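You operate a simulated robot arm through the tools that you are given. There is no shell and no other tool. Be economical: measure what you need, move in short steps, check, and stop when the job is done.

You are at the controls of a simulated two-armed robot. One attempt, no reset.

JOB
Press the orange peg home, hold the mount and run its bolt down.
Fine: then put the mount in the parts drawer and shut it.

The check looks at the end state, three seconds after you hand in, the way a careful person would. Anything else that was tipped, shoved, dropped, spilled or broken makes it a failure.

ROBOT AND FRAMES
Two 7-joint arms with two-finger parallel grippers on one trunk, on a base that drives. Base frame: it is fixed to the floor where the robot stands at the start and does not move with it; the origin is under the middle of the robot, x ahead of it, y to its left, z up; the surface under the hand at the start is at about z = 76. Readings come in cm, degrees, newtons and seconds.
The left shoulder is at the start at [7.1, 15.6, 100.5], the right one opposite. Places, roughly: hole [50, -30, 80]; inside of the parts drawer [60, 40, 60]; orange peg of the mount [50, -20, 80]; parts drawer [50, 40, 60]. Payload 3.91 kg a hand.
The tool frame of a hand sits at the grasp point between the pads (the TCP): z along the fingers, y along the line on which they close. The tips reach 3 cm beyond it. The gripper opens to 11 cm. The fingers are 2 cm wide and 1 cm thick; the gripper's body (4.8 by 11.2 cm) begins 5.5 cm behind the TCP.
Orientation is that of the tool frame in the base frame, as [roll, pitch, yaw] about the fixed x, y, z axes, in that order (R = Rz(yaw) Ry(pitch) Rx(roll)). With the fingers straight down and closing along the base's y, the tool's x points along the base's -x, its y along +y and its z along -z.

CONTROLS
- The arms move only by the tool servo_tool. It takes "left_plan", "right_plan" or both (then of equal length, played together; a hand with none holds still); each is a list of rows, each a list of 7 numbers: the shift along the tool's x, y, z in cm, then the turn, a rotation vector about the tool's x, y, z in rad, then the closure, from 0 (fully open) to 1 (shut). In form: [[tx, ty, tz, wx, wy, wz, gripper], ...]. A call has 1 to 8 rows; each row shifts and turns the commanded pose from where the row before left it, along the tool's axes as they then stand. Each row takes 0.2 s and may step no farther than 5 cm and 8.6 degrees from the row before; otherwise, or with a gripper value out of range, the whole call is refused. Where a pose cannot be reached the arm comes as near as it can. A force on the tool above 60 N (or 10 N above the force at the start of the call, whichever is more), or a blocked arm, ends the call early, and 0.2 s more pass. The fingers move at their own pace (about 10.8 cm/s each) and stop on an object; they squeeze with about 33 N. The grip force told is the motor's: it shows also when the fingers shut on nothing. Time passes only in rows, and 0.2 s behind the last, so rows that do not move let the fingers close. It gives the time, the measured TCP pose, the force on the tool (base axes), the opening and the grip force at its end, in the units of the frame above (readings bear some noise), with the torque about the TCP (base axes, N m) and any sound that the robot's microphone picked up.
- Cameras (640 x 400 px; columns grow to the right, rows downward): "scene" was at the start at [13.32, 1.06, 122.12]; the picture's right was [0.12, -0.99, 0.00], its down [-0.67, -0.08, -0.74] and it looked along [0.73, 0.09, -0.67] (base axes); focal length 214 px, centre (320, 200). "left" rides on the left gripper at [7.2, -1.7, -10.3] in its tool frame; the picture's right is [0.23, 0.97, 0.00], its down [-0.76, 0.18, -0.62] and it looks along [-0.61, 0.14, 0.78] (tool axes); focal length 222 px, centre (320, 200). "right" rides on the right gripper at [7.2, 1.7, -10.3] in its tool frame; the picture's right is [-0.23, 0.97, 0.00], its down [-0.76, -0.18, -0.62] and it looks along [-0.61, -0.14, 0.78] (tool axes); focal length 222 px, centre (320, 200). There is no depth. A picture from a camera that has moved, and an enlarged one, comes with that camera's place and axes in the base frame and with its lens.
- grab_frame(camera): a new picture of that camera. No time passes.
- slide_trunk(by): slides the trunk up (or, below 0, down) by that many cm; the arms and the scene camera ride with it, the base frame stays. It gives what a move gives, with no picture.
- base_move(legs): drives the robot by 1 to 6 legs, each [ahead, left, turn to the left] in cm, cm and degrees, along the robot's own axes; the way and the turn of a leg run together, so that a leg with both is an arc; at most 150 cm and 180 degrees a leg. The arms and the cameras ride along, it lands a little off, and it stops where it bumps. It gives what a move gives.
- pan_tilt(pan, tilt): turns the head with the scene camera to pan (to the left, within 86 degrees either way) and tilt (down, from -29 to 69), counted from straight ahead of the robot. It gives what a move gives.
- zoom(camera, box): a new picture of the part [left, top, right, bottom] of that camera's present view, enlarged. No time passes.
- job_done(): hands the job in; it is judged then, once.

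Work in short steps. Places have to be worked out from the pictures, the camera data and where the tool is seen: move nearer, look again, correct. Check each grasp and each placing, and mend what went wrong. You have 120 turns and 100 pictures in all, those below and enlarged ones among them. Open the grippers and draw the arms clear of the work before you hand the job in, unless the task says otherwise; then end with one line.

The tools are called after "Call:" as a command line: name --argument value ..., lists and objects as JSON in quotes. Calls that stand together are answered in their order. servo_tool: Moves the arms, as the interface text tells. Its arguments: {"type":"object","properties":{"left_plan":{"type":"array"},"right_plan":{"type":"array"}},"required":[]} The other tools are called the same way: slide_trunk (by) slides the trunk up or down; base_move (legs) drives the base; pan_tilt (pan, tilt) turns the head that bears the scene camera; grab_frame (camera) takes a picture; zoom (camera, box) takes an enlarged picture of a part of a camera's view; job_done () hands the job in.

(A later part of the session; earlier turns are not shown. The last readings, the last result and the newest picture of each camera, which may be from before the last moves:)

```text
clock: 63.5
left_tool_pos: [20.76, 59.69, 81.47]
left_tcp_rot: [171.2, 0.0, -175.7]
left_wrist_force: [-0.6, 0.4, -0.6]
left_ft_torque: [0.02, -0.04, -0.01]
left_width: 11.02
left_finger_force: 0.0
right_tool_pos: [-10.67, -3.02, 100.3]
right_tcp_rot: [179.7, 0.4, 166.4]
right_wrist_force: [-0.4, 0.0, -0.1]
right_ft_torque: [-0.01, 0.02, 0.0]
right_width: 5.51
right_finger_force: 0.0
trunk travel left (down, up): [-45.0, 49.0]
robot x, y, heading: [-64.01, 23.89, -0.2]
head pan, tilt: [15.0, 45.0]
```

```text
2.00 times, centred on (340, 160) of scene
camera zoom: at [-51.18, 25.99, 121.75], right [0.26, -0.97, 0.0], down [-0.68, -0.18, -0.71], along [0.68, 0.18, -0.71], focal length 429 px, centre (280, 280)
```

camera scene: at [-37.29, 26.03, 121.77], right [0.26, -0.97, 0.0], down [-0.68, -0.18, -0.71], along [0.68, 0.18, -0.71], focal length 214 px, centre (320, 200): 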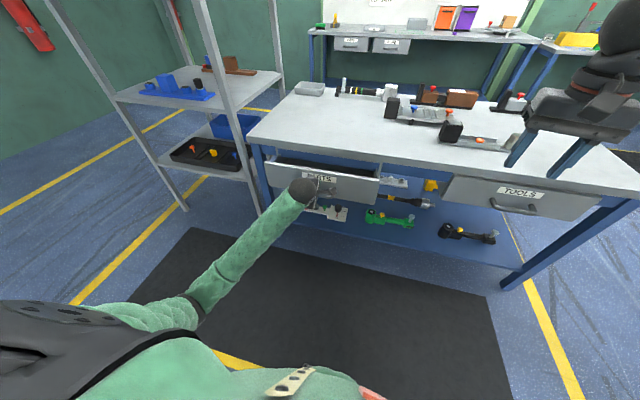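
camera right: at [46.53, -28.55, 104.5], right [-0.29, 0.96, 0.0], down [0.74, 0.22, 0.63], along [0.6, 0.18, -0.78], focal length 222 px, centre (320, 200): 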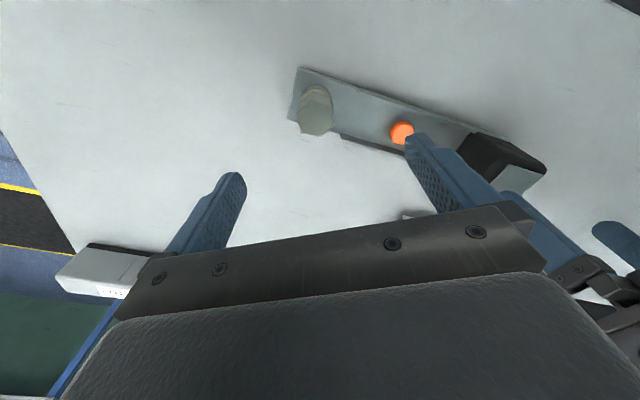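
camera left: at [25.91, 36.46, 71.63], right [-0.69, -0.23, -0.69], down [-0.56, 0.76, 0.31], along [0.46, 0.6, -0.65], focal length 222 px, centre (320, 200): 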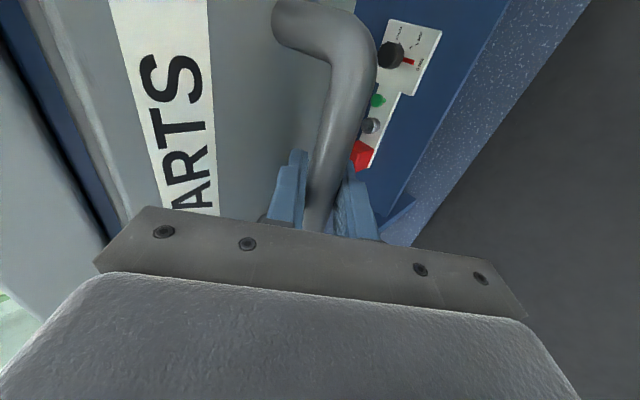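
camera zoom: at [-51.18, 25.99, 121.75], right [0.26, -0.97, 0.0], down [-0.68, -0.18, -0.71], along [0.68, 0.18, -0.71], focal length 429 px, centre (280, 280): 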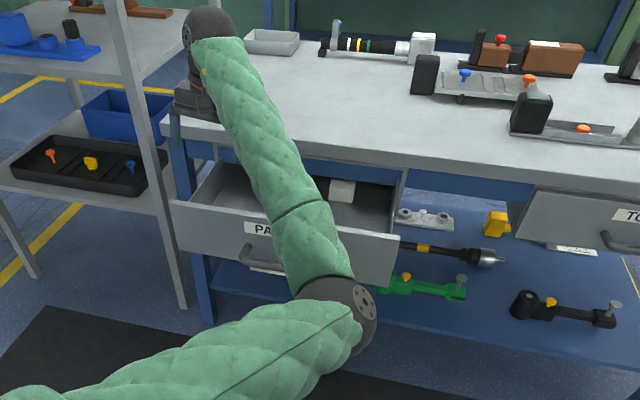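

The arm got blocked near its limits and came out forward, hand at (20.8,59.7,81.5) above the drawer's left end, nothing disturbed. I raise it, level it, and bring it inward.

Call:
servo_tool --left_plan '[[0, 0, -4.5, -0.077, 0, 0, 0], [0, 0, -4.5, -0.077, 0, 0.075, 0], [0, 0, -4.5, 0, 0, 0, 0], [0, 0, -4.5, 0, 0, 0, 0], [2, -3.5, 0, 0, 0, 0, 0], [3, -3.5, 0, 0, 0, 0, 0], [3, -3.5, 0, 0, 0, 0, 0], [3, -3.5, 0, 0, 0, 0, 0]]'

Call:
grab_frame --camera "scene"

```text
clock: 65.3
left_tool_pos: [23.05, 57.73, 90.16]
left_tcp_rot: [162.2, -1.1, -179.7]
left_wrist_force: [0.2, -0.2, -0.2]
left_ft_torque: [-0.01, -0.01, -0.01]
left_width: 11.01
left_finger_force: 0.0
left hand out of reach, approached as far as the arm can: row 1, 2, 3, 4, 5, 6, 7, 8
right_tool_pos: [-10.51, -3.08, 100.24]
right_tcp_rot: [179.6, 0.4, 166.4]
right_wrist_force: [-0.5, 0.8, 0.2]
right_ft_torque: [0.0, 0.02, 0.01]
right_width: 5.51
right_finger_force: 0.0
trunk travel left (down, up): [-45.0, 49.0]
robot x, y, heading: [-64.07, 23.95, -0.3]
head pan, tilt: [15.0, 45.0]
```

```text
43 pictures are left
camera scene: at [-51.15, 25.99, 121.75], right [0.26, -0.97, 0.0], down [-0.68, -0.18, -0.71], along [0.68, 0.18, -0.71], focal length 214 px, centre (320, 200)
```

scene: 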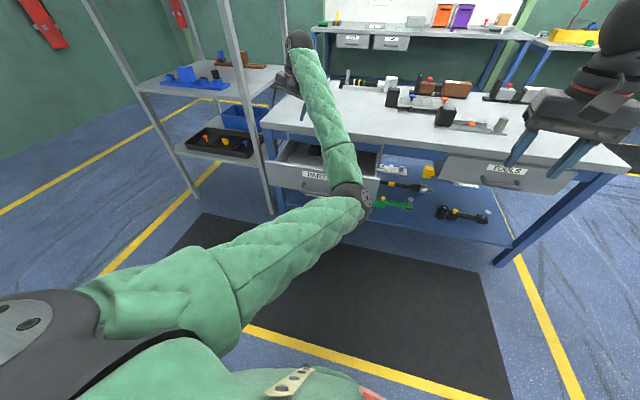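

The left arm is in an awkward elbow-in posture. I first drive the robot 44 cm to the right into free space, then straighten the arm there.

Call:
base_move --legs '[[0, -44, 0]]'

Call:
servo_tool --left_plan '[[0, 3, -1, 0, 0, 0, 0], [0, 3, -1, 0, 0, 0, 0], [2, 3, -1, 0, 0, 0, 0], [2, 3, -1, 0, 0, 0, 0], [2, 3, -1, 0, 0, 0, 0], [2, 3, -1, 0, 0, 0, 0]]'

Call:
grab_frame --camera "scene"

```text
clock: 67.9
left_tool_pos: [22.89, 14.22, 90.19]
left_tcp_rot: [162.3, -1.1, -179.7]
left_wrist_force: [0.0, 0.0, -0.8]
left_ft_torque: [0.01, 0.01, 0.04]
left_width: 11.03
left_finger_force: 0.0
right_tool_pos: [-10.75, -46.62, 100.21]
right_tcp_rot: [179.6, 0.3, 166.3]
right_wrist_force: [-0.3, -0.5, -0.4]
right_ft_torque: [0.0, 0.02, -0.03]
right_width: 5.5
right_finger_force: 0.0
trunk travel left (down, up): [-45.0, 49.0]
robot x, y, heading: [-63.8, -19.74, -0.0]
head pan, tilt: [15.0, 45.0]
```

```text
clock: 69.3
left_tool_pos: [14.91, 29.75, 101.35]
left_tcp_rot: [162.2, -1.1, -179.9]
left_wrist_force: [0.1, 0.6, -0.3]
left_ft_torque: [-0.02, 0.01, 0.04]
left_width: 11.0
left_finger_force: 0.1
right_tool_pos: [-10.78, -46.56, 100.27]
right_tcp_rot: [179.7, 0.4, 166.4]
right_wrist_force: [0.2, -0.8, 0.0]
right_ft_torque: [0.0, -0.02, 0.03]
right_width: 5.49
right_finger_force: 0.2
trunk travel left (down, up): [-45.0, 49.0]
robot x, y, heading: [-64.37, -19.67, 0.0]
head pan, tilt: [15.0, 45.0]
```

```text
42 pictures are left
camera scene: at [-51.36, -17.42, 121.75], right [0.25, -0.97, 0.0], down [-0.68, -0.18, -0.71], along [0.68, 0.18, -0.71], focal length 214 px, centre (320, 200)
```

scene: 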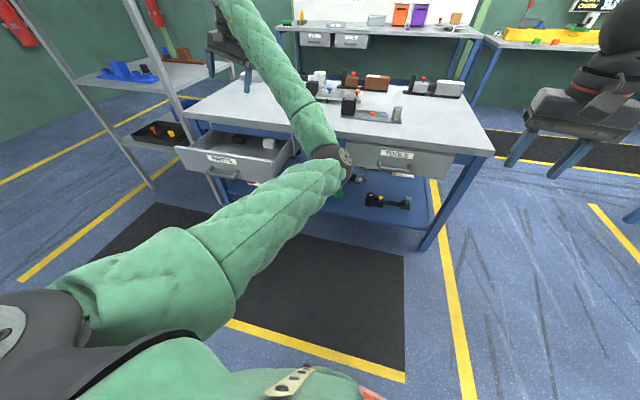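

The arm moves freely again. I level the hand and lift it, watching how the elbow follows.

Call:
servo_tool --left_plan '[[0, 0, -3, -0.1, 0, 0, 0], [0, 0, -3, -0.1, 0, 0, 0], [0, 0, -3, -0.11, 0, 0, 0], [0, 0, -4, 0, 0, 0, 0], [0, 0, -4, 0, 0, 0, 0]]'

Call:
grab_frame --camera "scene"

```text
clock: 70.5
left_tool_pos: [15.16, 21.41, 116.2]
left_tcp_rot: [144.5, -1.0, -179.6]
left_wrist_force: [0.9, 0.5, -0.8]
left_ft_torque: [0.03, -0.01, 0.01]
left_width: 11.01
left_finger_force: 0.0
right_tool_pos: [-10.81, -46.64, 100.18]
right_tcp_rot: [179.6, 0.4, 166.4]
right_wrist_force: [-0.8, -0.4, -0.3]
right_ft_torque: [0.03, 0.0, -0.01]
right_width: 5.5
right_finger_force: 0.0
trunk travel left (down, up): [-45.0, 49.0]
robot x, y, heading: [-64.0, -19.75, -0.4]
head pan, tilt: [15.0, 45.0]
```

```text
41 pictures are left
camera scene: at [-51.39, -17.55, 121.75], right [0.26, -0.97, 0.0], down [-0.68, -0.18, -0.71], along [0.68, 0.18, -0.71], focal length 214 px, centre (320, 200)
```

scene: 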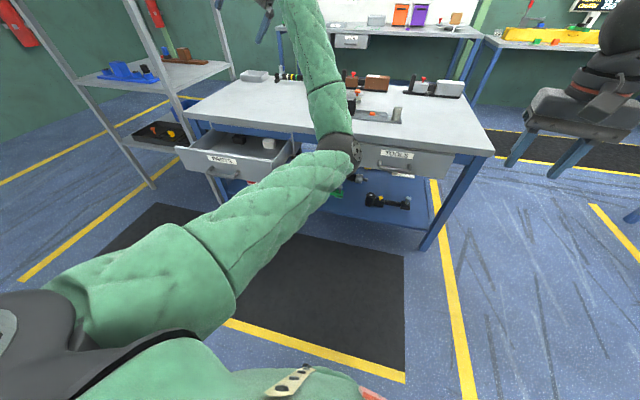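

My roll correction had the wrong sign; I rotate back +35.5° about tool x to level it.

Call:
servo_tool --left_plan '[[0, 0, 0, 0.124, 0, 0, 0], [0, 0, 0, 0.124, 0, 0, 0], [0, 0, 0, 0.124, 0, 0, 0], [0, 0, 0, 0.124, 0, 0, 0], [0, 0, 0, 0.124, 0, 0, 0], [0, 4, 0, 0, 0, 0, 0], [0, 4, 0, 0, 0, 0, 0], [0, 0, 0, 0, 0, 0, 0]]'

Call:
grab_frame --camera "scene"

```text
clock: 72.3
left_tool_pos: [16.44, 31.7, 116.31]
left_tcp_rot: [-179.9, -1.1, -179.7]
left_wrist_force: [0.7, -0.5, 1.1]
left_ft_torque: [0.03, -0.01, 0.0]
left_width: 10.97
left_finger_force: 0.1
left hand out of reach, approached as far as the arm can: row 3, 4
right_tool_pos: [-10.7, -46.67, 100.31]
right_tcp_rot: [179.6, 0.3, 166.4]
right_wrist_force: [-0.4, 0.2, 0.6]
right_ft_torque: [-0.03, 0.01, 0.01]
right_width: 5.49
right_finger_force: 0.1
trunk travel left (down, up): [-45.0, 49.0]
robot x, y, heading: [-64.08, -19.39, -0.0]
head pan, tilt: [15.0, 45.0]
```

```text
40 pictures are left
camera scene: at [-51.31, -17.52, 121.74], right [0.25, -0.97, 0.0], down [-0.68, -0.18, -0.71], along [0.68, 0.18, -0.71], focal length 214 px, centre (320, 200)
```

scene: 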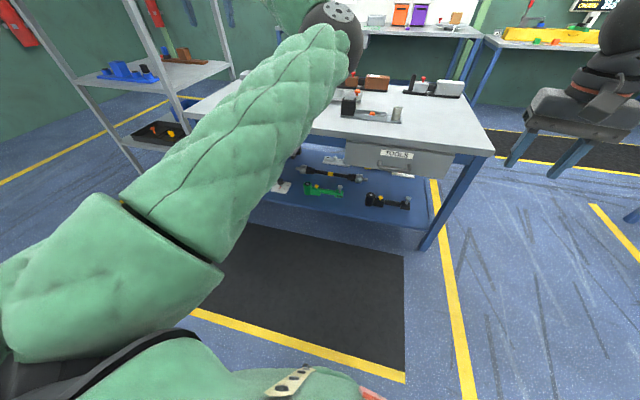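

The elbow came up. I move toward the original start posture (rel. ≈72, 51, 104) and look again.

Call:
servo_tool --left_plan '[[3, 2, 2, 0, 0, 0, 0], [3, 2, 2, 0, 0, 0, 0], [3, 0, 2, 0, 0, 0, 0], [0, 0, 2, 0, 0, 0, 0], [0, -2, 2, 0, 0, 0, 0], [0, -2, 2, 0, 0, 0, 0]]'

Call:
grab_frame --camera "scene"

```text
clock: 73.7
left_tool_pos: [7.46, 31.67, 104.42]
left_tcp_rot: [-179.9, -1.0, -179.7]
left_wrist_force: [0.3, -0.3, -0.7]
left_ft_torque: [-0.01, 0.01, 0.0]
left_width: 10.99
left_finger_force: 0.2
right_tool_pos: [-10.71, -46.52, 100.27]
right_tcp_rot: [179.7, 0.4, 166.4]
right_wrist_force: [0.2, 0.0, -0.3]
right_ft_torque: [0.02, 0.0, -0.01]
right_width: 5.48
right_finger_force: 0.1
trunk travel left (down, up): [-45.0, 49.0]
robot x, y, heading: [-63.97, -19.69, -0.1]
head pan, tilt: [15.0, 45.0]
```

```text
39 pictures are left
camera scene: at [-51.28, -17.44, 121.75], right [0.26, -0.97, 0.0], down [-0.68, -0.18, -0.71], along [0.68, 0.18, -0.71], focal length 214 px, centre (320, 200)
```

scene: 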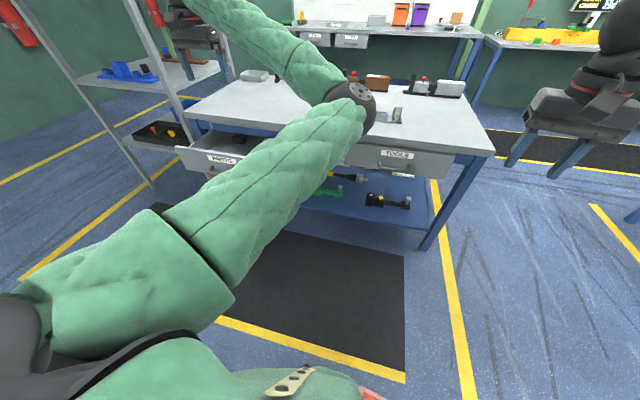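

Elbow is at shoulder height but inboard. I test whether the left hand can come in to its old working place (rel. ≈57, 16) from here.

Call:
servo_tool --left_plan '[[0, -4.5, 0, 0, 0, 0, 0], [0, -4.5, 0, 0, 0, 0, 0], [0, -4.5, 0, 0, 0, 0, 0], [0, -4.5, 0, 0, 0, 0, 0], [0, -4.5, 0, 0, 0, 0, 0], [0, -4.5, 0, 0, 0, 0, 0], [0, -4.5, 0, 0, 0, 0, 0], [0, 0, 0, 0, 0, 0, 0]]'

Call:
grab_frame --camera "scene"

```text
clock: 75.5
left_tool_pos: [18.35, 24.17, 105.32]
left_tcp_rot: [-179.8, -1.1, -179.8]
left_wrist_force: [0.4, 0.6, 0.4]
left_ft_torque: [0.01, 0.01, -0.03]
left_width: 11.0
left_finger_force: 0.0
left hand out of reach, approached as far as the arm can: row 1, 2, 3, 4, 5, 6, 7
right_tool_pos: [-10.74, -46.6, 100.29]
right_tcp_rot: [179.6, 0.4, 166.3]
right_wrist_force: [0.8, 0.0, 0.2]
right_ft_torque: [0.0, 0.0, 0.03]
right_width: 5.53
right_finger_force: 0.1
trunk travel left (down, up): [-45.0, 49.0]
robot x, y, heading: [-64.33, -19.53, -0.1]
head pan, tilt: [15.0, 45.0]
```

```text
38 pictures are left
camera scene: at [-51.35, -17.43, 121.75], right [0.26, -0.97, 0.0], down [-0.68, -0.18, -0.71], along [0.68, 0.18, -0.71], focal length 214 px, centre (320, 200)
```

scene: 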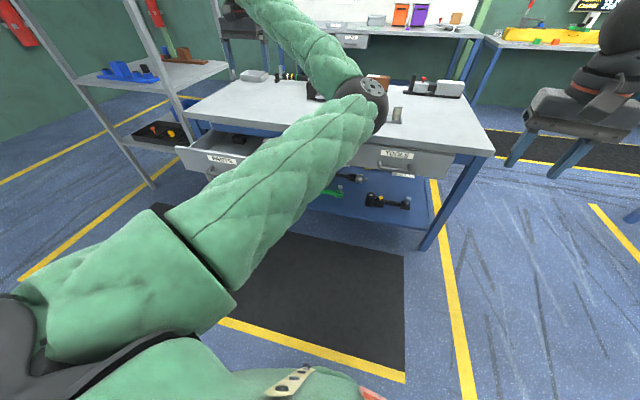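

The shoulder is at a limit with the elbow inboard. Rolling the hand pushed the elbow up before, so I roll further in the same sense to carry the elbow over to the outside.

Call:
servo_tool --left_plan '[[2, 2, -2, 0.13, 0, 0, 0], [0, 0, 0, 0.14, 0, 0, 0], [0, 0, 0, 0.14, 0, 0, 0], [0, 0, 0, 0.14, 0, 0, 0], [0, 0, 0, 0.14, 0, 0, 0], [0, 0, 0, 0.14, 0, 0, 0], [0, 0, 0, 0, 0, 0, 0]]'

Call:
grab_frame --camera "scene"

```text
clock: 77.1
left_tool_pos: [16.49, 25.99, 107.45]
left_tcp_rot: [-132.4, -1.0, -179.8]
left_wrist_force: [0.4, -1.3, 1.1]
left_ft_torque: [-0.02, -0.01, 0.02]
left_width: 11.01
left_finger_force: 0.1
right_tool_pos: [-10.65, -46.67, 100.29]
right_tcp_rot: [179.6, 0.3, 166.5]
right_wrist_force: [-0.4, 0.0, 0.4]
right_ft_torque: [0.01, -0.02, -0.02]
right_width: 5.48
right_finger_force: 0.1
trunk travel left (down, up): [-45.0, 49.0]
robot x, y, heading: [-64.24, -19.72, -0.1]
head pan, tilt: [15.0, 45.0]
```

```text
37 pictures are left
camera scene: at [-51.3, -17.53, 121.74], right [0.25, -0.97, 0.0], down [-0.68, -0.18, -0.71], along [0.68, 0.18, -0.71], focal length 214 px, centre (320, 200)
```

scene: 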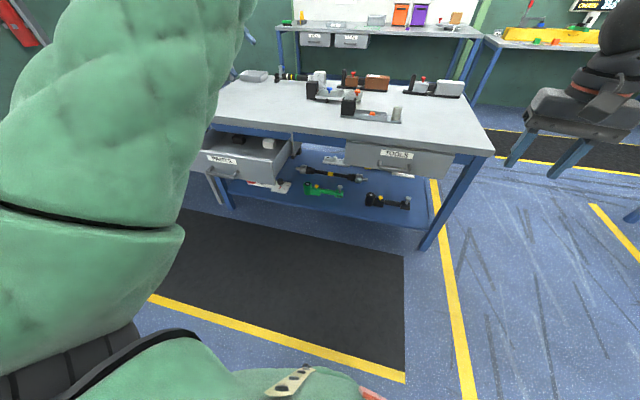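

That lifted the elbow up past the camera. A little more roll to carry it outboard.

Call:
servo_tool --left_plan '[[0, 0, 0, 0.14, 0, 0, 0], [0, 0, 0, 0.14, 0, 0, 0], [0, 0, 0, 0.14, 0, 0, 0], [0, 0, 0, 0.14, 0, 0, 0], [0, 0, 0, 0, 0, 0, 0]]'

Call:
grab_frame --camera "scene"

```text
clock: 78.3
left_tool_pos: [15.81, 25.65, 107.16]
left_tcp_rot: [-101.1, -0.9, -178.7]
left_wrist_force: [0.2, 0.5, 0.4]
left_ft_torque: [0.03, 0.01, 0.0]
left_width: 10.98
left_finger_force: 0.0
left hand out of reach, approached as far as the arm can: row 4
right_tool_pos: [-10.69, -46.57, 100.24]
right_tcp_rot: [179.6, 0.5, 166.4]
right_wrist_force: [-0.3, 0.5, -0.1]
right_ft_torque: [0.01, 0.0, -0.01]
right_width: 5.5
right_finger_force: 0.1
trunk travel left (down, up): [-45.0, 49.0]
robot x, y, heading: [-64.3, -19.44, -0.1]
head pan, tilt: [15.0, 45.0]
```

```text
36 pictures are left
camera scene: at [-51.32, -17.43, 121.75], right [0.26, -0.97, 0.0], down [-0.68, -0.18, -0.71], along [0.68, 0.18, -0.71], focal length 214 px, centre (320, 200)
```

scene: 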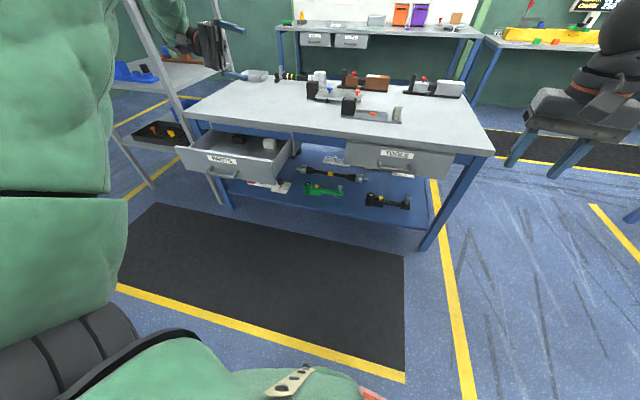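

Elbow is now outboard. I roll the hand back to pointing down, and check the posture stays.

Call:
servo_tool --left_plan '[[0, 0, 0, -0.138, 0, 0, 0], [0, 0, 0, -0.138, 0, 0, 0], [0, 0, 0, -0.138, 0, 0, 0], [0, 0, 0, -0.138, 0, 0, 0], [0, 0, 0, -0.138, 0, 0, 0], [0, 0, 0, -0.138, 0, 0, 0], [0, 0, 0, -0.138, 0, 0, 0], [0, 0, 0, -0.138, 0, 0, 0]]'

Call:
servo_tool --left_plan '[[0, 0, 0, -0.138, 0, 0, 0], [0, 0, 0, -0.138, 0, 0, 0], [3, -3, 0, 0, 0, 0, 0], [3, -3, 0, 0, 0, 0, 0], [3, -3, 0, 0, 0, 0, 0], [0, -4, 0, 0, 0, 0, 0], [0, -4, 0, 0, 0, 0, 0], [0, 0, 0, 0, 0, 0, 0]]'

Call:
grab_frame --camera "scene"

```text
clock: 80.1
left_tool_pos: [15.8, 25.64, 107.1]
left_tcp_rot: [-163.7, -1.1, -179.7]
left_wrist_force: [-0.3, 0.3, 0.3]
left_ft_torque: [0.0, 0.01, -0.04]
left_width: 10.99
left_finger_force: 0.1
right_tool_pos: [-10.73, -46.8, 100.23]
right_tcp_rot: [179.6, 0.3, 166.5]
right_wrist_force: [-0.4, 0.8, -0.4]
right_ft_torque: [0.04, 0.0, 0.0]
right_width: 5.49
right_finger_force: 0.0
trunk travel left (down, up): [-45.0, 49.0]
robot x, y, heading: [-64.43, -19.22, -0.3]
head pan, tilt: [15.0, 45.0]
```

```text
clock: 81.1
left_tool_pos: [10.1, 22.32, 91.81]
left_tcp_rot: [-179.3, -14.1, -178.3]
left_wrist_force: [-1.1, -0.5, 0.3]
left_ft_torque: [0.0, -0.01, 0.04]
left_width: 11.0
left_finger_force: 0.2
right_tool_pos: [-10.85, -46.66, 100.39]
right_tcp_rot: [179.7, 0.4, 166.4]
right_wrist_force: [-0.3, 0.3, 0.6]
right_ft_torque: [0.05, -0.02, 0.02]
right_width: 5.49
right_finger_force: 0.0
trunk travel left (down, up): [-45.0, 49.0]
robot x, y, heading: [-64.35, -19.31, -0.2]
head pan, tilt: [15.0, 45.0]
stopped in row 4 (left hand): the arm was blocked; the commanded pose is now the measured one
```

```text
35 pictures are left
camera scene: at [-51.42, -17.49, 121.75], right [0.25, -0.97, 0.0], down [-0.68, -0.18, -0.71], along [0.68, 0.18, -0.71], focal length 214 px, centre (320, 200)
```

scene: 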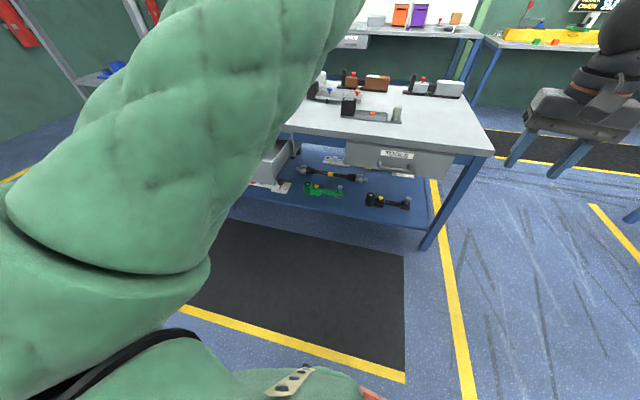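

The upper arm bumped the head as it came inward. I raise and re-roll to put the elbow outside again, and this time will move inward before rolling back.

Call:
servo_tool --left_plan '[[-2, 1, -3, 0, -0.12, 0, 0], [-2, 1, -3, 0, -0.12, 0, 0], [0, 0, -3, 0.138, 0, 0, 0], [0, 0, -3, 0.138, 0, 0, 0], [0, 0, 0, 0.138, 0, 0, 0], [0, 0, 0, 0.138, 0, 0, 0], [0, 0, 0, 0.138, 0, 0, 0], [0, 0, 0, 0.138, 0, 0, 0]]'

Call:
servo_tool --left_plan '[[0, 0, 0, 0.138, 0, 0, 0], [0, 0, 0, 0.138, 0, 0, 0], [0, 0, 0, 0.138, 0, 0, 0], [0, 0, 0, 0, 0, 0, 0]]'

Call:
grab_frame --camera "scene"

```text
clock: 82.9
left_tool_pos: [15.11, 24.93, 102.94]
left_tcp_rot: [-131.8, -0.3, -178.4]
left_wrist_force: [0.1, 0.3, 0.2]
left_ft_torque: [-0.03, -0.01, 0.01]
left_width: 10.99
left_finger_force: 0.1
right_tool_pos: [-10.78, -46.47, 100.44]
right_tcp_rot: [179.7, 0.4, 166.4]
right_wrist_force: [0.0, -0.4, 0.1]
right_ft_torque: [0.02, -0.01, -0.01]
right_width: 5.52
right_finger_force: 0.1
trunk travel left (down, up): [-45.0, 49.0]
robot x, y, heading: [-64.24, -19.59, -0.3]
head pan, tilt: [15.0, 45.0]
```

```text
clock: 83.9
left_tool_pos: [15.31, 24.8, 102.83]
left_tcp_rot: [-108.1, -0.5, -178.4]
left_wrist_force: [-0.4, -0.1, 0.0]
left_ft_torque: [-0.02, -0.01, 0.0]
left_width: 11.0
left_finger_force: 0.0
right_tool_pos: [-10.8, -46.77, 100.29]
right_tcp_rot: [179.6, 0.3, 166.5]
right_wrist_force: [0.7, -1.0, 0.5]
right_ft_torque: [0.0, -0.01, 0.01]
right_width: 5.52
right_finger_force: 0.0
trunk travel left (down, up): [-45.0, 49.0]
robot x, y, heading: [-64.3, -19.49, -0.1]
head pan, tilt: [15.0, 45.0]
```

```text
34 pictures are left
camera scene: at [-51.3, -17.54, 121.74], right [0.25, -0.97, 0.0], down [-0.68, -0.18, -0.71], along [0.68, 0.18, -0.71], focal length 214 px, centre (320, 200)
```

scene: 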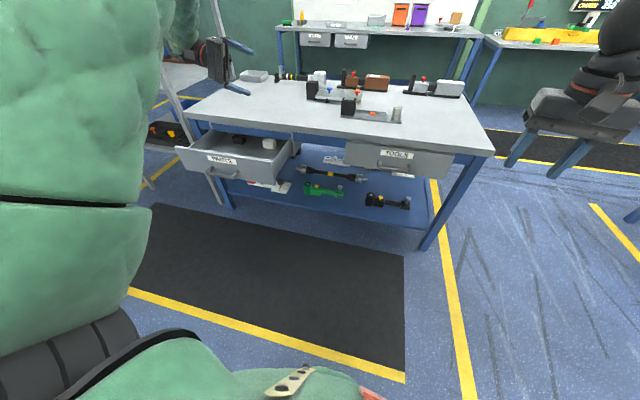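

Elbow is outside again. I move the hand inward in this rolled pose.

Call:
servo_tool --left_plan '[[2, 1.4, 4, 0, 0, 0, 0], [2, 1.4, 4, 0, 0, 0, 0], [2, 1.4, 4, 0, 0, 0, 0], [2, 1.4, 4, 0, 0, 0, 0], [2, 1.4, 4, 0, 0, 0, 0], [2, 1.4, 4, 0, 0, 0, 0], [0, 0, 0, 0, 0, 0, 0]]'

Call:
grab_frame --camera "scene"

```text
clock: 85.5
left_tool_pos: [3.72, 4.53, 87.45]
left_tcp_rot: [-108.1, -0.4, -178.2]
left_wrist_force: [-0.7, 0.2, -0.2]
left_ft_torque: [-0.03, -0.04, -0.03]
left_width: 10.99
left_finger_force: 0.0
right_tool_pos: [-10.74, -46.55, 100.27]
right_tcp_rot: [179.6, 0.3, 166.4]
right_wrist_force: [0.1, 0.2, 0.0]
right_ft_torque: [0.0, 0.03, -0.04]
right_width: 5.5
right_finger_force: 0.1
trunk travel left (down, up): [-45.0, 49.0]
robot x, y, heading: [-64.23, -19.5, -0.2]
head pan, tilt: [15.0, 45.0]
```

```text
33 pictures are left
camera scene: at [-51.36, -17.37, 121.75], right [0.26, -0.97, 0.0], down [-0.68, -0.18, -0.71], along [0.68, 0.18, -0.71], focal length 214 px, centre (320, 200)
```

scene: 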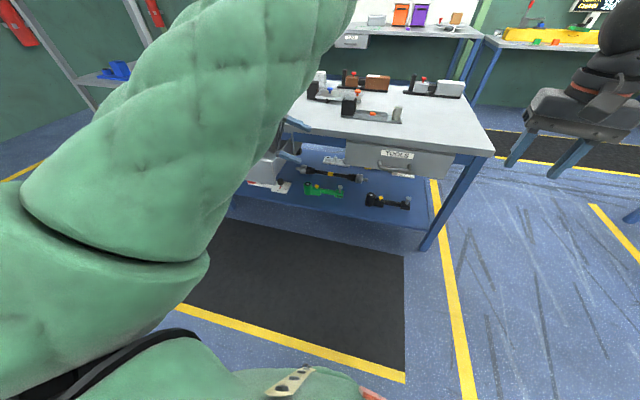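

Here the elbow drifts inboard again, so rolling back should be done well outboard. I take the hand out and up to rel. ≈(70, 62, 112).

Call:
servo_tool --left_plan '[[0, -1.3, -4.8, 0, 0, 0, 0], [0, -1.3, -4.8, 0, 0, 0, 0], [0, -1.3, -4.8, 0, 0, 0, 0], [0, -1.3, -4.8, 0, 0, 0, 0], [0, -1.3, -4.8, 0, 0, 0, 0], [0, -1.3, -4.8, 0, 0, 0, 0], [0, -1.3, -4.8, 0, 0, 0, 0], [0, -1.3, -4.8, 0, 0, 0, 0]]'

Call:
servo_tool --left_plan '[[0, 0, 0, -0.138, 0, 0, 0], [0, 0, 0, -0.138, 0, 0, 0], [0, 0, 0, -0.138, 0, 0, 0], [0, 0, 0, -0.138, 0, 0, 0], [0, 0, 0, -0.138, 0, 0, 0], [0, 0, 0, -0.138, 0, 0, 0], [0, 0, 0, -0.138, 0, 0, 0], [0, 0, 0, -0.138, 0, 0, 0]]'

Call:
grab_frame --camera "scene"

```text
clock: 87.3
left_tool_pos: [2.67, 37.59, 109.39]
left_tcp_rot: [-108.0, -0.4, -178.3]
left_wrist_force: [-0.1, 0.5, -0.8]
left_ft_torque: [-0.03, -0.01, 0.0]
left_width: 11.01
left_finger_force: 0.0
right_tool_pos: [-10.87, -46.41, 100.35]
right_tcp_rot: [179.7, 0.4, 166.3]
right_wrist_force: [0.2, 0.6, 0.2]
right_ft_torque: [-0.05, -0.02, 0.01]
right_width: 5.5
right_finger_force: 0.0
trunk travel left (down, up): [-45.0, 49.0]
robot x, y, heading: [-64.13, -19.31, -0.3]
head pan, tilt: [15.0, 45.0]
```

```text
clock: 89.1
left_tool_pos: [2.95, 37.55, 109.44]
left_tcp_rot: [-171.5, -0.3, -178.4]
left_wrist_force: [-0.5, -0.7, 0.1]
left_ft_torque: [0.0, -0.01, -0.01]
left_width: 10.99
left_finger_force: 0.1
right_tool_pos: [-10.71, -46.53, 100.19]
right_tcp_rot: [179.6, 0.3, 166.4]
right_wrist_force: [0.3, 0.6, -0.4]
right_ft_torque: [0.02, -0.01, -0.02]
right_width: 5.5
right_finger_force: 0.1
trunk travel left (down, up): [-45.0, 49.0]
robot x, y, heading: [-64.03, -19.57, -0.2]
head pan, tilt: [15.0, 45.0]
```

```text
32 pictures are left
camera scene: at [-51.27, -17.5, 121.74], right [0.26, -0.97, 0.0], down [-0.68, -0.18, -0.71], along [0.68, 0.18, -0.71], focal length 214 px, centre (320, 200)
```

scene: 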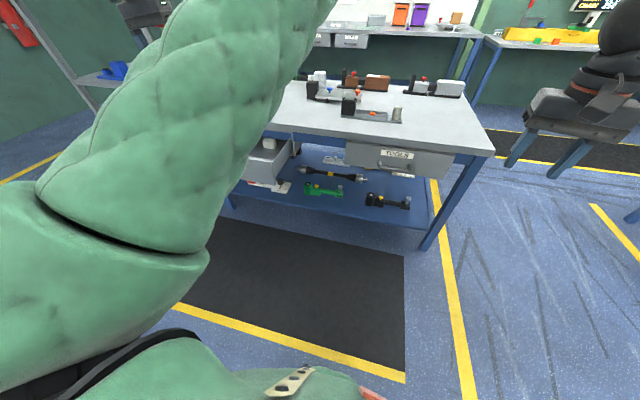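

The elbow is up but in front of the camera; good enough to keep parked high. The right arm is in a healthy posture, so I'll use it for re-pressing, carrying and closing. I drive to about (−28, 2), staying clear of the open drawer.

Call:
base_move --legs '[[36, 0, 0], [0, 21.5, 0]]'

Call:
pan_tilt --pan -12 --tilt 38

Call:
servo_tool --right_plan '[[-3, 0, 0, 0, 0, -0.12, 1], [-4, 0, 0, 0, 0, -0.12, 1], [-4.8, 0, 0, 0, 0, 0, 1], [-4.8, 0, 0, 0, 0, 0, 1], [-4.8, 0, 0, 0, 0, 0, 1], [-4.8, 0, 0, 0, 0, 0, 1], [0, 0, 0, 0, 0, 0, 1]]'

Call:
grab_frame --camera "scene"

```text
clock: 92.7
left_tool_pos: [38.62, 59.46, 109.26]
left_tcp_rot: [-171.3, -0.3, -178.1]
left_wrist_force: [-0.2, 0.1, 1.1]
left_ft_torque: [-0.04, 0.03, -0.01]
left_width: 11.02
left_finger_force: 0.0
right_tool_pos: [25.08, -24.75, 100.25]
right_tcp_rot: [179.7, 0.3, 166.6]
right_wrist_force: [0.3, 0.0, 0.1]
right_ft_torque: [-0.05, -0.03, 0.01]
right_width: 5.51
right_finger_force: 0.0
trunk travel left (down, up): [-45.0, 49.0]
robot x, y, heading: [-28.42, 1.82, -0.3]
head pan, tilt: [15.0, 45.0]
```

```text
clock: 93.6
left_tool_pos: [38.51, 59.32, 109.42]
left_tcp_rot: [-171.4, -0.4, -178.1]
left_wrist_force: [0.2, -0.1, -0.3]
left_ft_torque: [-0.01, 0.01, 0.0]
left_width: 11.02
left_finger_force: 0.0
right_tool_pos: [25.15, -24.96, 100.27]
right_tcp_rot: [179.6, 0.3, 166.6]
right_wrist_force: [0.8, -0.1, 0.5]
right_ft_torque: [0.05, 0.0, 0.01]
right_width: 5.52
right_finger_force: 0.1
trunk travel left (down, up): [-45.0, 49.0]
robot x, y, heading: [-28.46, 2.21, -0.1]
head pan, tilt: [-12.0, 38.0]
```

```text
clock: 95.2
left_tool_pos: [38.4, 59.19, 109.41]
left_tcp_rot: [-171.4, -0.5, -178.1]
left_wrist_force: [-0.2, 0.6, 0.1]
left_ft_torque: [0.01, -0.03, 0.01]
left_width: 11.0
left_finger_force: 0.0
right_tool_pos: [51.38, -25.87, 100.48]
right_tcp_rot: [179.6, 0.6, -179.7]
right_wrist_force: [-0.2, 0.2, 1.3]
right_ft_torque: [0.01, 0.01, 0.02]
right_width: 0.01
right_finger_force: 32.8
trunk travel left (down, up): [-45.0, 49.0]
robot x, y, heading: [-28.34, 2.12, -0.1]
head pan, tilt: [-12.0, 38.0]
```

```text
31 pictures are left
camera scene: at [-14.99, 0.15, 122.79], right [-0.21, -0.98, 0.0], down [-0.6, 0.13, -0.79], along [0.77, -0.16, -0.62], focal length 214 px, centre (320, 200)
```

scene: 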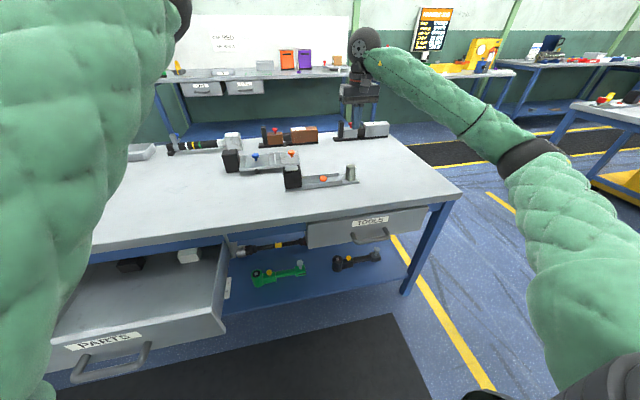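

Good view. I zoom on the mount to verify positions from here.

Call:
zoom --camera "scene" --box '[270, 150, 370, 200]'

```text
6.40 times, centred on (320, 175) of scene
camera zoom: at [-14.99, 0.15, 122.79], right [-0.21, -0.98, 0.0], down [-0.6, 0.13, -0.79], along [0.77, -0.16, -0.62], focal length 1373 px, centre (320, 360)
```

zoom: 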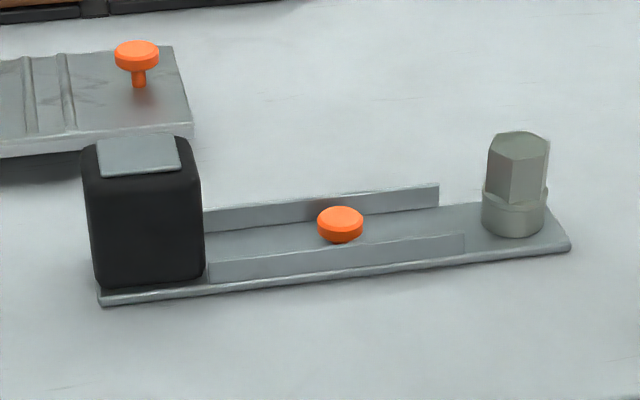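

Peg at ≈(53.2,−15.4). I bring the closed right fingertips down onto it and press once more to confirm it is home.

Call:
servo_tool --right_plan '[[-0.9, 4.5, 0, 0, 0, 0, 1], [-0.9, 4.5, 0, 0, 0, 0, 1], [0, 1.45, 4, 0, 0, 0, 1], [0, 0, 4.5, 0, 0, 0, 1], [0, 0, 4.5, 0, 0, 0, 1], [0, 0, 4.0, 0, 0, 0, 1], [0, 0, 0, 0, 0, 0, 1]]'

Call:
zoom --camera "scene" --box '[290, 150, 350, 195]'

```text
clock: 96.8
left_tool_pos: [38.53, 59.39, 109.33]
left_tcp_rot: [-171.5, -0.3, -178.1]
left_wrist_force: [-0.8, 0.4, 0.0]
left_ft_torque: [0.04, -0.05, 0.01]
left_width: 11.01
left_finger_force: 0.1
right_tool_pos: [52.94, -15.26, 83.31]
right_tcp_rot: [179.7, 0.5, -179.7]
right_wrist_force: [0.0, 0.4, 0.1]
right_ft_torque: [-0.02, -0.02, 0.02]
right_width: 0.02
right_finger_force: 32.8
trunk travel left (down, up): [-45.0, 49.0]
robot x, y, heading: [-28.56, 1.99, 0.1]
head pan, tilt: [-12.0, 38.0]
```

```text
8.89 times, centred on (320, 172) of scene
camera zoom: at [-14.95, 0.19, 122.78], right [-0.21, -0.98, 0.0], down [-0.6, 0.13, -0.79], along [0.77, -0.16, -0.62], focal length 1906 px, centre (320, 444)
```

zoom: 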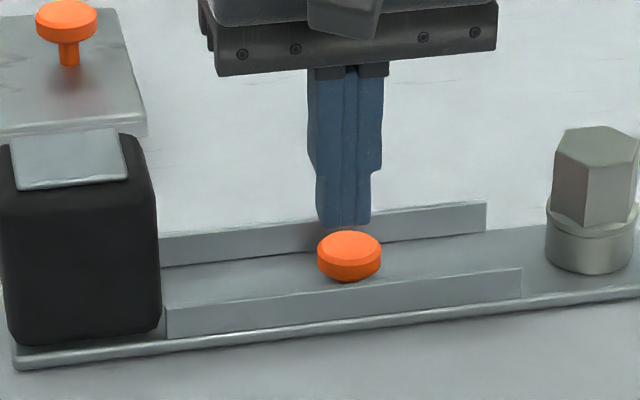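

Aligned. I press with small steps.

Call:
servo_tool --right_plan '[[-0.2, -0.1, 0.8, 0, 0, 0, 1], [0, 0, 0.6, 0, 0, 0, 1], [0, 0, 0.3, 0, 0, 0, 1], [0, 0, 0.3, 0, 0, 0, 1], [0, 0, 0.3, 0, 0, 0, 1], [0, 0, 0.3, 0, 0, 0, 1], [0, 0, 0.3, 0, 0, 0, 1]]'

Call:
zoom --camera "scene" --box '[290, 150, 350, 195]'

```text
clock: 98.4
left_tool_pos: [38.4, 59.2, 109.49]
left_tcp_rot: [-171.5, -0.3, -178.2]
left_wrist_force: [-0.3, 0.7, -0.1]
left_ft_torque: [-0.01, -0.01, -0.01]
left_width: 11.03
left_finger_force: 0.2
right_tool_pos: [53.17, -15.5, 81.57]
right_tcp_rot: [179.6, 1.1, -179.6]
right_wrist_force: [-9.7, -0.6, 27.8]
right_ft_torque: [-0.02, 0.51, 0.18]
right_width: 0.0
right_finger_force: 32.6
trunk travel left (down, up): [-45.0, 49.0]
robot x, y, heading: [-29.01, 2.14, -0.2]
head pan, tilt: [-12.0, 38.0]
stopped in row 7 (right hand): the force on the tool passed its limit at 64 N (the readings are from after the stop); the commanded pose is now the measured one
```

```text
8.89 times, centred on (320, 172) of scene
camera zoom: at [-15.11, 0.18, 122.77], right [-0.21, -0.98, 0.0], down [-0.6, 0.13, -0.79], along [0.77, -0.17, -0.61], focal length 1906 px, centre (320, 444)
```

zoom: 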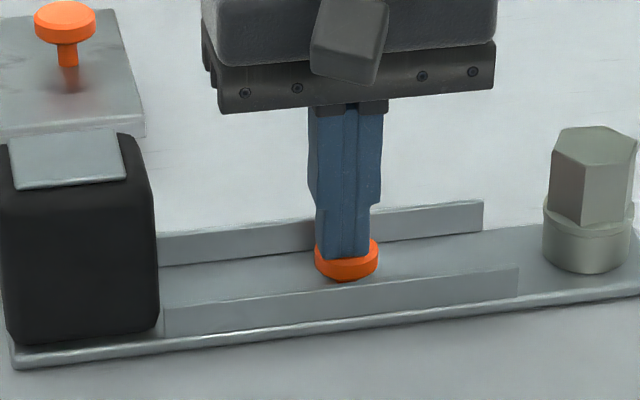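

It stops at exactly the same height (81.57) as before: the peg is home. I raise, open and move over the black block.

Call:
servo_tool --right_plan '[[0, 0, -4.5, 0, 0, 0, 1], [0, 0, -4.5, 0, 0, 0, 0.5], [0, 0, -3.5, 0, 0, 0, 0], [-0.2, 3.8, 0, 0, 0, 0, 0], [-0.2, 3.8, 0, 0, 0, 0, 0], [0, 3.8, 0, 0, 0, 0, 0], [0, 0, 0, 0, 0, 0, 0]]'

Call:
grab_frame --camera "right"

```text
clock: 100.0
left_tool_pos: [38.6, 59.12, 109.47]
left_tcp_rot: [-171.4, -0.4, -178.1]
left_wrist_force: [0.3, 0.0, -0.1]
left_ft_torque: [0.03, -0.02, -0.02]
left_width: 10.99
left_finger_force: 0.1
right_tool_pos: [53.56, -4.31, 93.77]
right_tcp_rot: [179.4, 0.8, -179.9]
right_wrist_force: [-0.5, -0.3, 0.2]
right_ft_torque: [0.0, -0.01, 0.0]
right_width: 11.0
right_finger_force: 0.1
trunk travel left (down, up): [-45.0, 49.0]
robot x, y, heading: [-28.66, 2.01, -0.1]
head pan, tilt: [-12.0, 38.0]
```

```text
27 pictures are left
camera right: at [46.28, -2.87, 104.06], right [0.22, 0.97, 0.01], down [0.75, -0.18, 0.63], along [0.62, -0.13, -0.77], focal length 222 px, centre (320, 200)
```

right: 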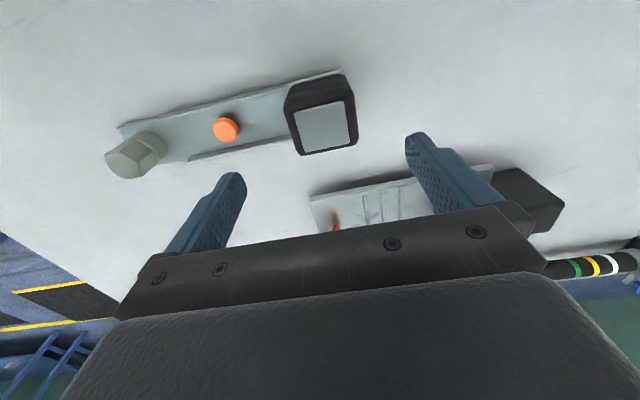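

Block at ≈(53.8,−3.9). I descend around it and grip.

Call:
servo_tool --right_plan '[[-0.1, 0.35, 4, 0, 0, 0, 0], [0, 0, 4, 0, 0, 0, 0], [0, 0, 3.9, 0, 0, 0, 0], [0, 0, 0, 0, 0, 0, 0], [0, 0, 0, 0, 0, 0, 0.35], [0, 0, 0, 0, 0, 0, 1], [0, 0, 0, 0, 0, 0, 1]]'

Call:
zoom --camera "scene" --box '[270, 140, 370, 200]'

```text
clock: 101.6
left_tool_pos: [38.52, 59.2, 109.34]
left_tcp_rot: [-171.4, -0.3, -178.1]
left_wrist_force: [0.4, -0.6, -0.1]
left_ft_torque: [0.0, -0.03, -0.02]
left_width: 11.0
left_finger_force: 0.0
right_tool_pos: [53.91, -3.74, 82.07]
right_tcp_rot: [179.6, 1.0, -179.8]
right_wrist_force: [0.3, -2.2, 1.2]
right_ft_torque: [-1.16, -0.14, -0.24]
right_width: 6.5
right_finger_force: 32.9
trunk travel left (down, up): [-45.0, 49.0]
robot x, y, heading: [-28.21, 2.04, -0.2]
head pan, tilt: [-12.0, 38.0]
```

```text
6.40 times, centred on (320, 170) of scene
camera zoom: at [-14.92, 0.17, 122.77], right [-0.21, -0.98, 0.0], down [-0.6, 0.13, -0.79], along [0.77, -0.16, -0.62], focal length 1373 px, centre (320, 392)
```

zoom: 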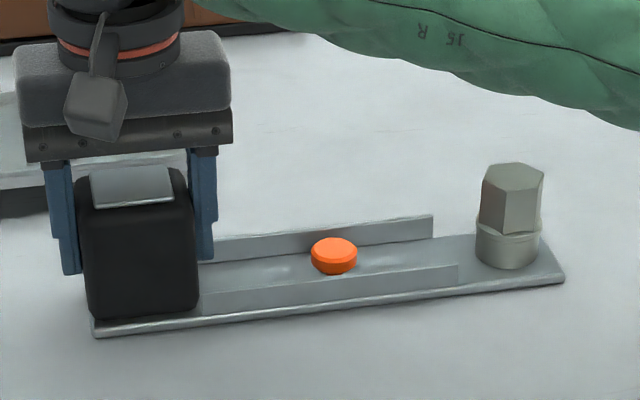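

Gripped (6.5 cm). I lift gently and check for droop.

Call:
servo_tool --right_plan '[[0, 0, -1, 0, 0, 0, 1], [0, 0, -2, 0, 0, 0, 1], [0, 0, -3, 0, 0, 0, 1], [0, 0, -3, 0, 0, 0, 1], [0, 0, -3, 0, 0, 0, 1], [0, 0, 0, 0, 0, 0, 1]]'

Call:
grab_frame --camera "scene"

```text
clock: 103.0
left_tool_pos: [38.7, 59.34, 109.28]
left_tcp_rot: [-171.5, -0.5, -178.1]
left_wrist_force: [-0.5, 0.5, 0.5]
left_ft_torque: [0.02, 0.0, 0.03]
left_width: 11.01
left_finger_force: 0.0
right_tool_pos: [53.75, -3.86, 93.77]
right_tcp_rot: [179.5, 0.9, -179.7]
right_wrist_force: [0.6, -0.2, -8.8]
right_ft_torque: [0.92, 0.02, 0.02]
right_width: 6.49
right_finger_force: 32.7
trunk travel left (down, up): [-45.0, 49.0]
robot x, y, heading: [-28.58, 2.03, -0.1]
head pan, tilt: [-12.0, 38.0]
```

```text
25 pictures are left
camera scene: at [-14.81, 0.14, 122.75], right [-0.21, -0.98, 0.0], down [-0.6, 0.13, -0.79], along [0.77, -0.16, -0.62], focal length 214 px, centre (320, 200)
```

scene: 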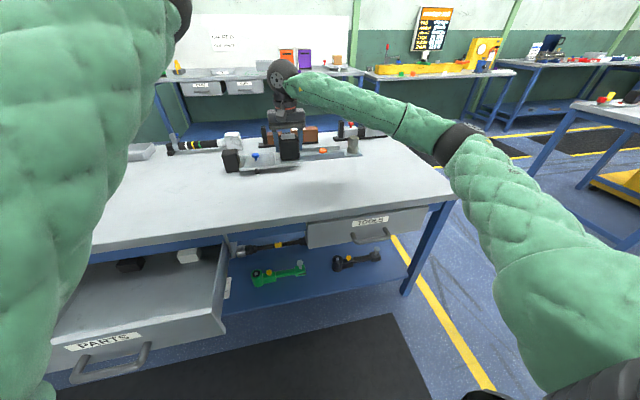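

Mount is lifted level (~0.9 kg). I shift it inward 6 cm, then drive back 28 cm, and check surroundings before going left.

Call:
servo_tool --right_plan '[[0, 3, -1, 0, 0, 0, 1], [0, 3, -1, 0, 0, 0, 1], [0, 0, 0, 0, 0, 0, 1]]'

Call:
base_move --legs '[[-28, 0, 0], [0, 24, 0]]'

Call:
grab_frame --camera "scene"

Call:
grab_frame --camera "left"

```text
clock: 103.8
left_tool_pos: [38.57, 59.15, 109.26]
left_tcp_rot: [-171.4, -0.5, -178.2]
left_wrist_force: [-0.9, 0.2, 0.1]
left_ft_torque: [-0.01, -0.01, 0.0]
left_width: 10.99
left_finger_force: 0.1
right_tool_pos: [53.52, 2.07, 95.93]
right_tcp_rot: [179.5, 0.8, -179.8]
right_wrist_force: [0.5, 0.0, -8.1]
right_ft_torque: [0.91, -0.02, 0.03]
right_width: 6.52
right_finger_force: 33.2
trunk travel left (down, up): [-45.0, 49.0]
robot x, y, heading: [-28.72, 1.79, 0.1]
head pan, tilt: [-12.0, 38.0]
```

```text
clock: 107.2
left_tool_pos: [10.22, 83.66, 109.3]
left_tcp_rot: [-171.3, -0.5, -178.2]
left_wrist_force: [0.1, -0.5, 0.0]
left_ft_torque: [-0.07, 0.0, 0.0]
left_width: 10.99
left_finger_force: 0.0
right_tool_pos: [25.05, 26.65, 95.86]
right_tcp_rot: [179.5, 0.8, -179.9]
right_wrist_force: [-0.8, 1.4, -8.0]
right_ft_torque: [0.93, 0.0, 0.02]
right_width: 6.51
right_finger_force: 33.3
trunk travel left (down, up): [-45.0, 49.0]
robot x, y, heading: [-56.97, 26.62, -0.1]
head pan, tilt: [-12.0, 38.0]
```

```text
24 pictures are left
camera scene: at [-43.38, 24.71, 122.76], right [-0.21, -0.98, 0.0], down [-0.6, 0.13, -0.79], along [0.77, -0.17, -0.62], focal length 214 px, centre (320, 200)
```

scene: 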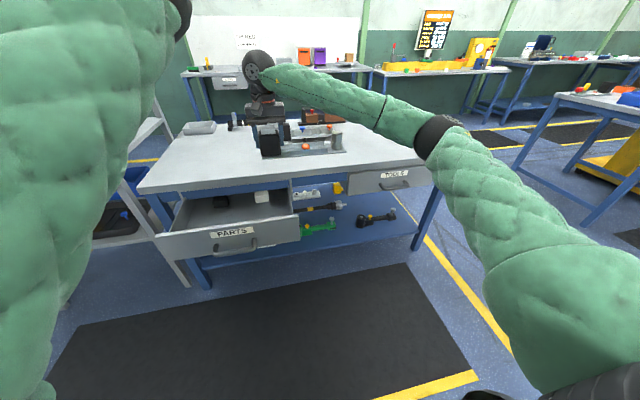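

```text
23 pictures are left
camera left: at [2.96, 83.3, 119.74], right [-0.26, 0.96, -0.15], down [0.76, 0.29, 0.58], along [0.6, 0.04, -0.8], focal length 222 px, centre (320, 200)
```

left: 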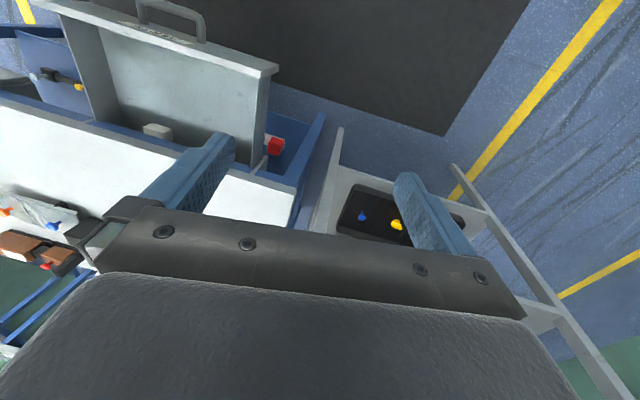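

The shelf front is at x≈43, y>87, well clear of the left hand at x≈10. I drive left 23 cm more so the mount is over the drawer.

Call:
base_move --legs '[[0, 23.5, 0]]'

Call:
pan_tilt --pan -8 --tilt 42

Call:
zoom --camera "scene" --box '[190, 60, 430, 210]'

Call:
grab_frame --camera "right"

```text
clock: 109.0
left_tool_pos: [10.42, 107.32, 109.36]
left_tcp_rot: [-171.2, -0.6, -178.2]
left_wrist_force: [-0.2, -0.8, 0.5]
left_ft_torque: [-0.03, 0.01, -0.04]
left_width: 11.0
left_finger_force: 0.0
right_tool_pos: [25.12, 49.92, 95.9]
right_tcp_rot: [179.6, 0.7, -180.0]
right_wrist_force: [-0.4, 0.9, -7.7]
right_ft_torque: [0.91, -0.01, -0.04]
right_width: 6.45
right_finger_force: 32.7
trunk travel left (down, up): [-45.0, 49.0]
robot x, y, heading: [-56.54, 50.07, -0.1]
head pan, tilt: [-12.0, 38.0]
```

```text
clock: 109.6
left_tool_pos: [10.31, 107.16, 109.34]
left_tcp_rot: [-171.4, -0.5, -178.3]
left_wrist_force: [0.3, -0.1, -0.5]
left_ft_torque: [-0.04, 0.0, -0.01]
left_width: 10.97
left_finger_force: 0.0
right_tool_pos: [25.2, 49.91, 95.89]
right_tcp_rot: [179.6, 0.7, 180.0]
right_wrist_force: [0.2, 0.0, -7.7]
right_ft_torque: [0.91, 0.01, 0.03]
right_width: 6.49
right_finger_force: 32.8
trunk travel left (down, up): [-45.0, 49.0]
robot x, y, heading: [-56.9, 49.54, -0.2]
head pan, tilt: [-8.0, 42.0]
```

```text
2.67 times, centred on (310, 135) of scene
camera zoom: at [-43.43, 48.75, 122.17], right [-0.14, -0.99, 0.0], down [-0.66, 0.1, -0.74], along [0.73, -0.11, -0.67], focal length 572 px, centre (347, 373)
```

zoom: 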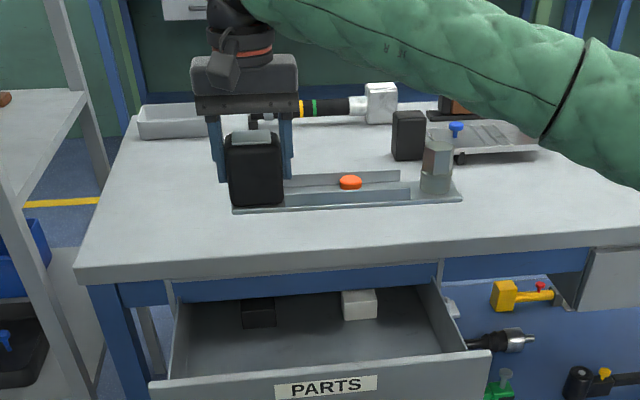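

```text
21 pictures are left
camera right: at [17.73, 51.47, 106.13], right [0.23, 0.97, 0.01], down [0.75, -0.18, 0.63], along [0.62, -0.14, -0.77], focal length 222 px, centre (320, 200)
```

right: 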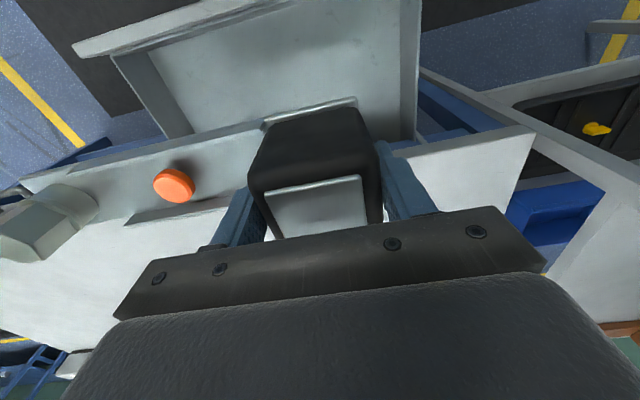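

Drawer opening spans x≈16–35, y≈21–66; the mount (x≈25, y≈24–53) lies over it. I centre slightly and lower partway.

Call:
servo_tool --right_plan '[[-0.4, 1.5, 0, 0, 0, 0, 1], [0, 0, 4.5, 0, 0, 0, 1], [0, 0, 4.5, 0, 0, 0, 1], [0, 0, 4.5, 0, 0, 0, 1], [0, 0, 4.0, 0, 0, 0, 1], [0, 0, 0, 0, 0, 0, 1]]'

Call:
zoom --camera "scene" --box '[190, 90, 430, 240]'

```text
clock: 111.0
left_tool_pos: [10.27, 107.09, 109.28]
left_tcp_rot: [-171.4, -0.4, -178.3]
left_wrist_force: [-0.2, 0.0, 0.3]
left_ft_torque: [-0.01, 0.0, 0.03]
left_width: 11.01
left_finger_force: 0.1
right_tool_pos: [25.64, 51.79, 78.45]
right_tcp_rot: [179.6, 0.9, 180.0]
right_wrist_force: [-0.6, 0.2, -7.6]
right_ft_torque: [0.86, -0.02, 0.01]
right_width: 6.49
right_finger_force: 33.4
trunk travel left (down, up): [-45.0, 49.0]
robot x, y, heading: [-57.06, 49.98, -0.3]
head pan, tilt: [-8.0, 42.0]
```

```text
2.67 times, centred on (310, 165) of scene
camera zoom: at [-43.48, 48.77, 122.18], right [-0.14, -0.99, 0.0], down [-0.66, 0.1, -0.74], along [0.73, -0.11, -0.67], focal length 572 px, centre (347, 293)
```

zoom: 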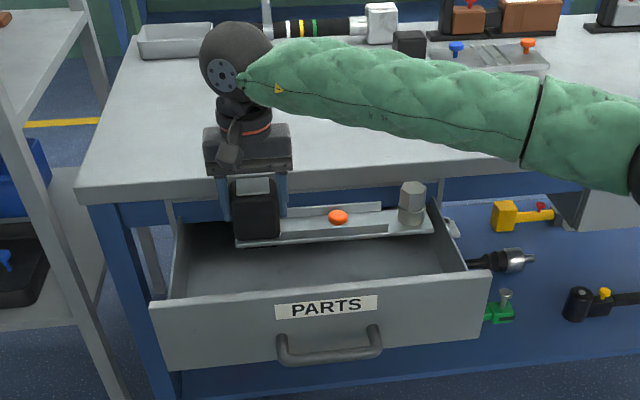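

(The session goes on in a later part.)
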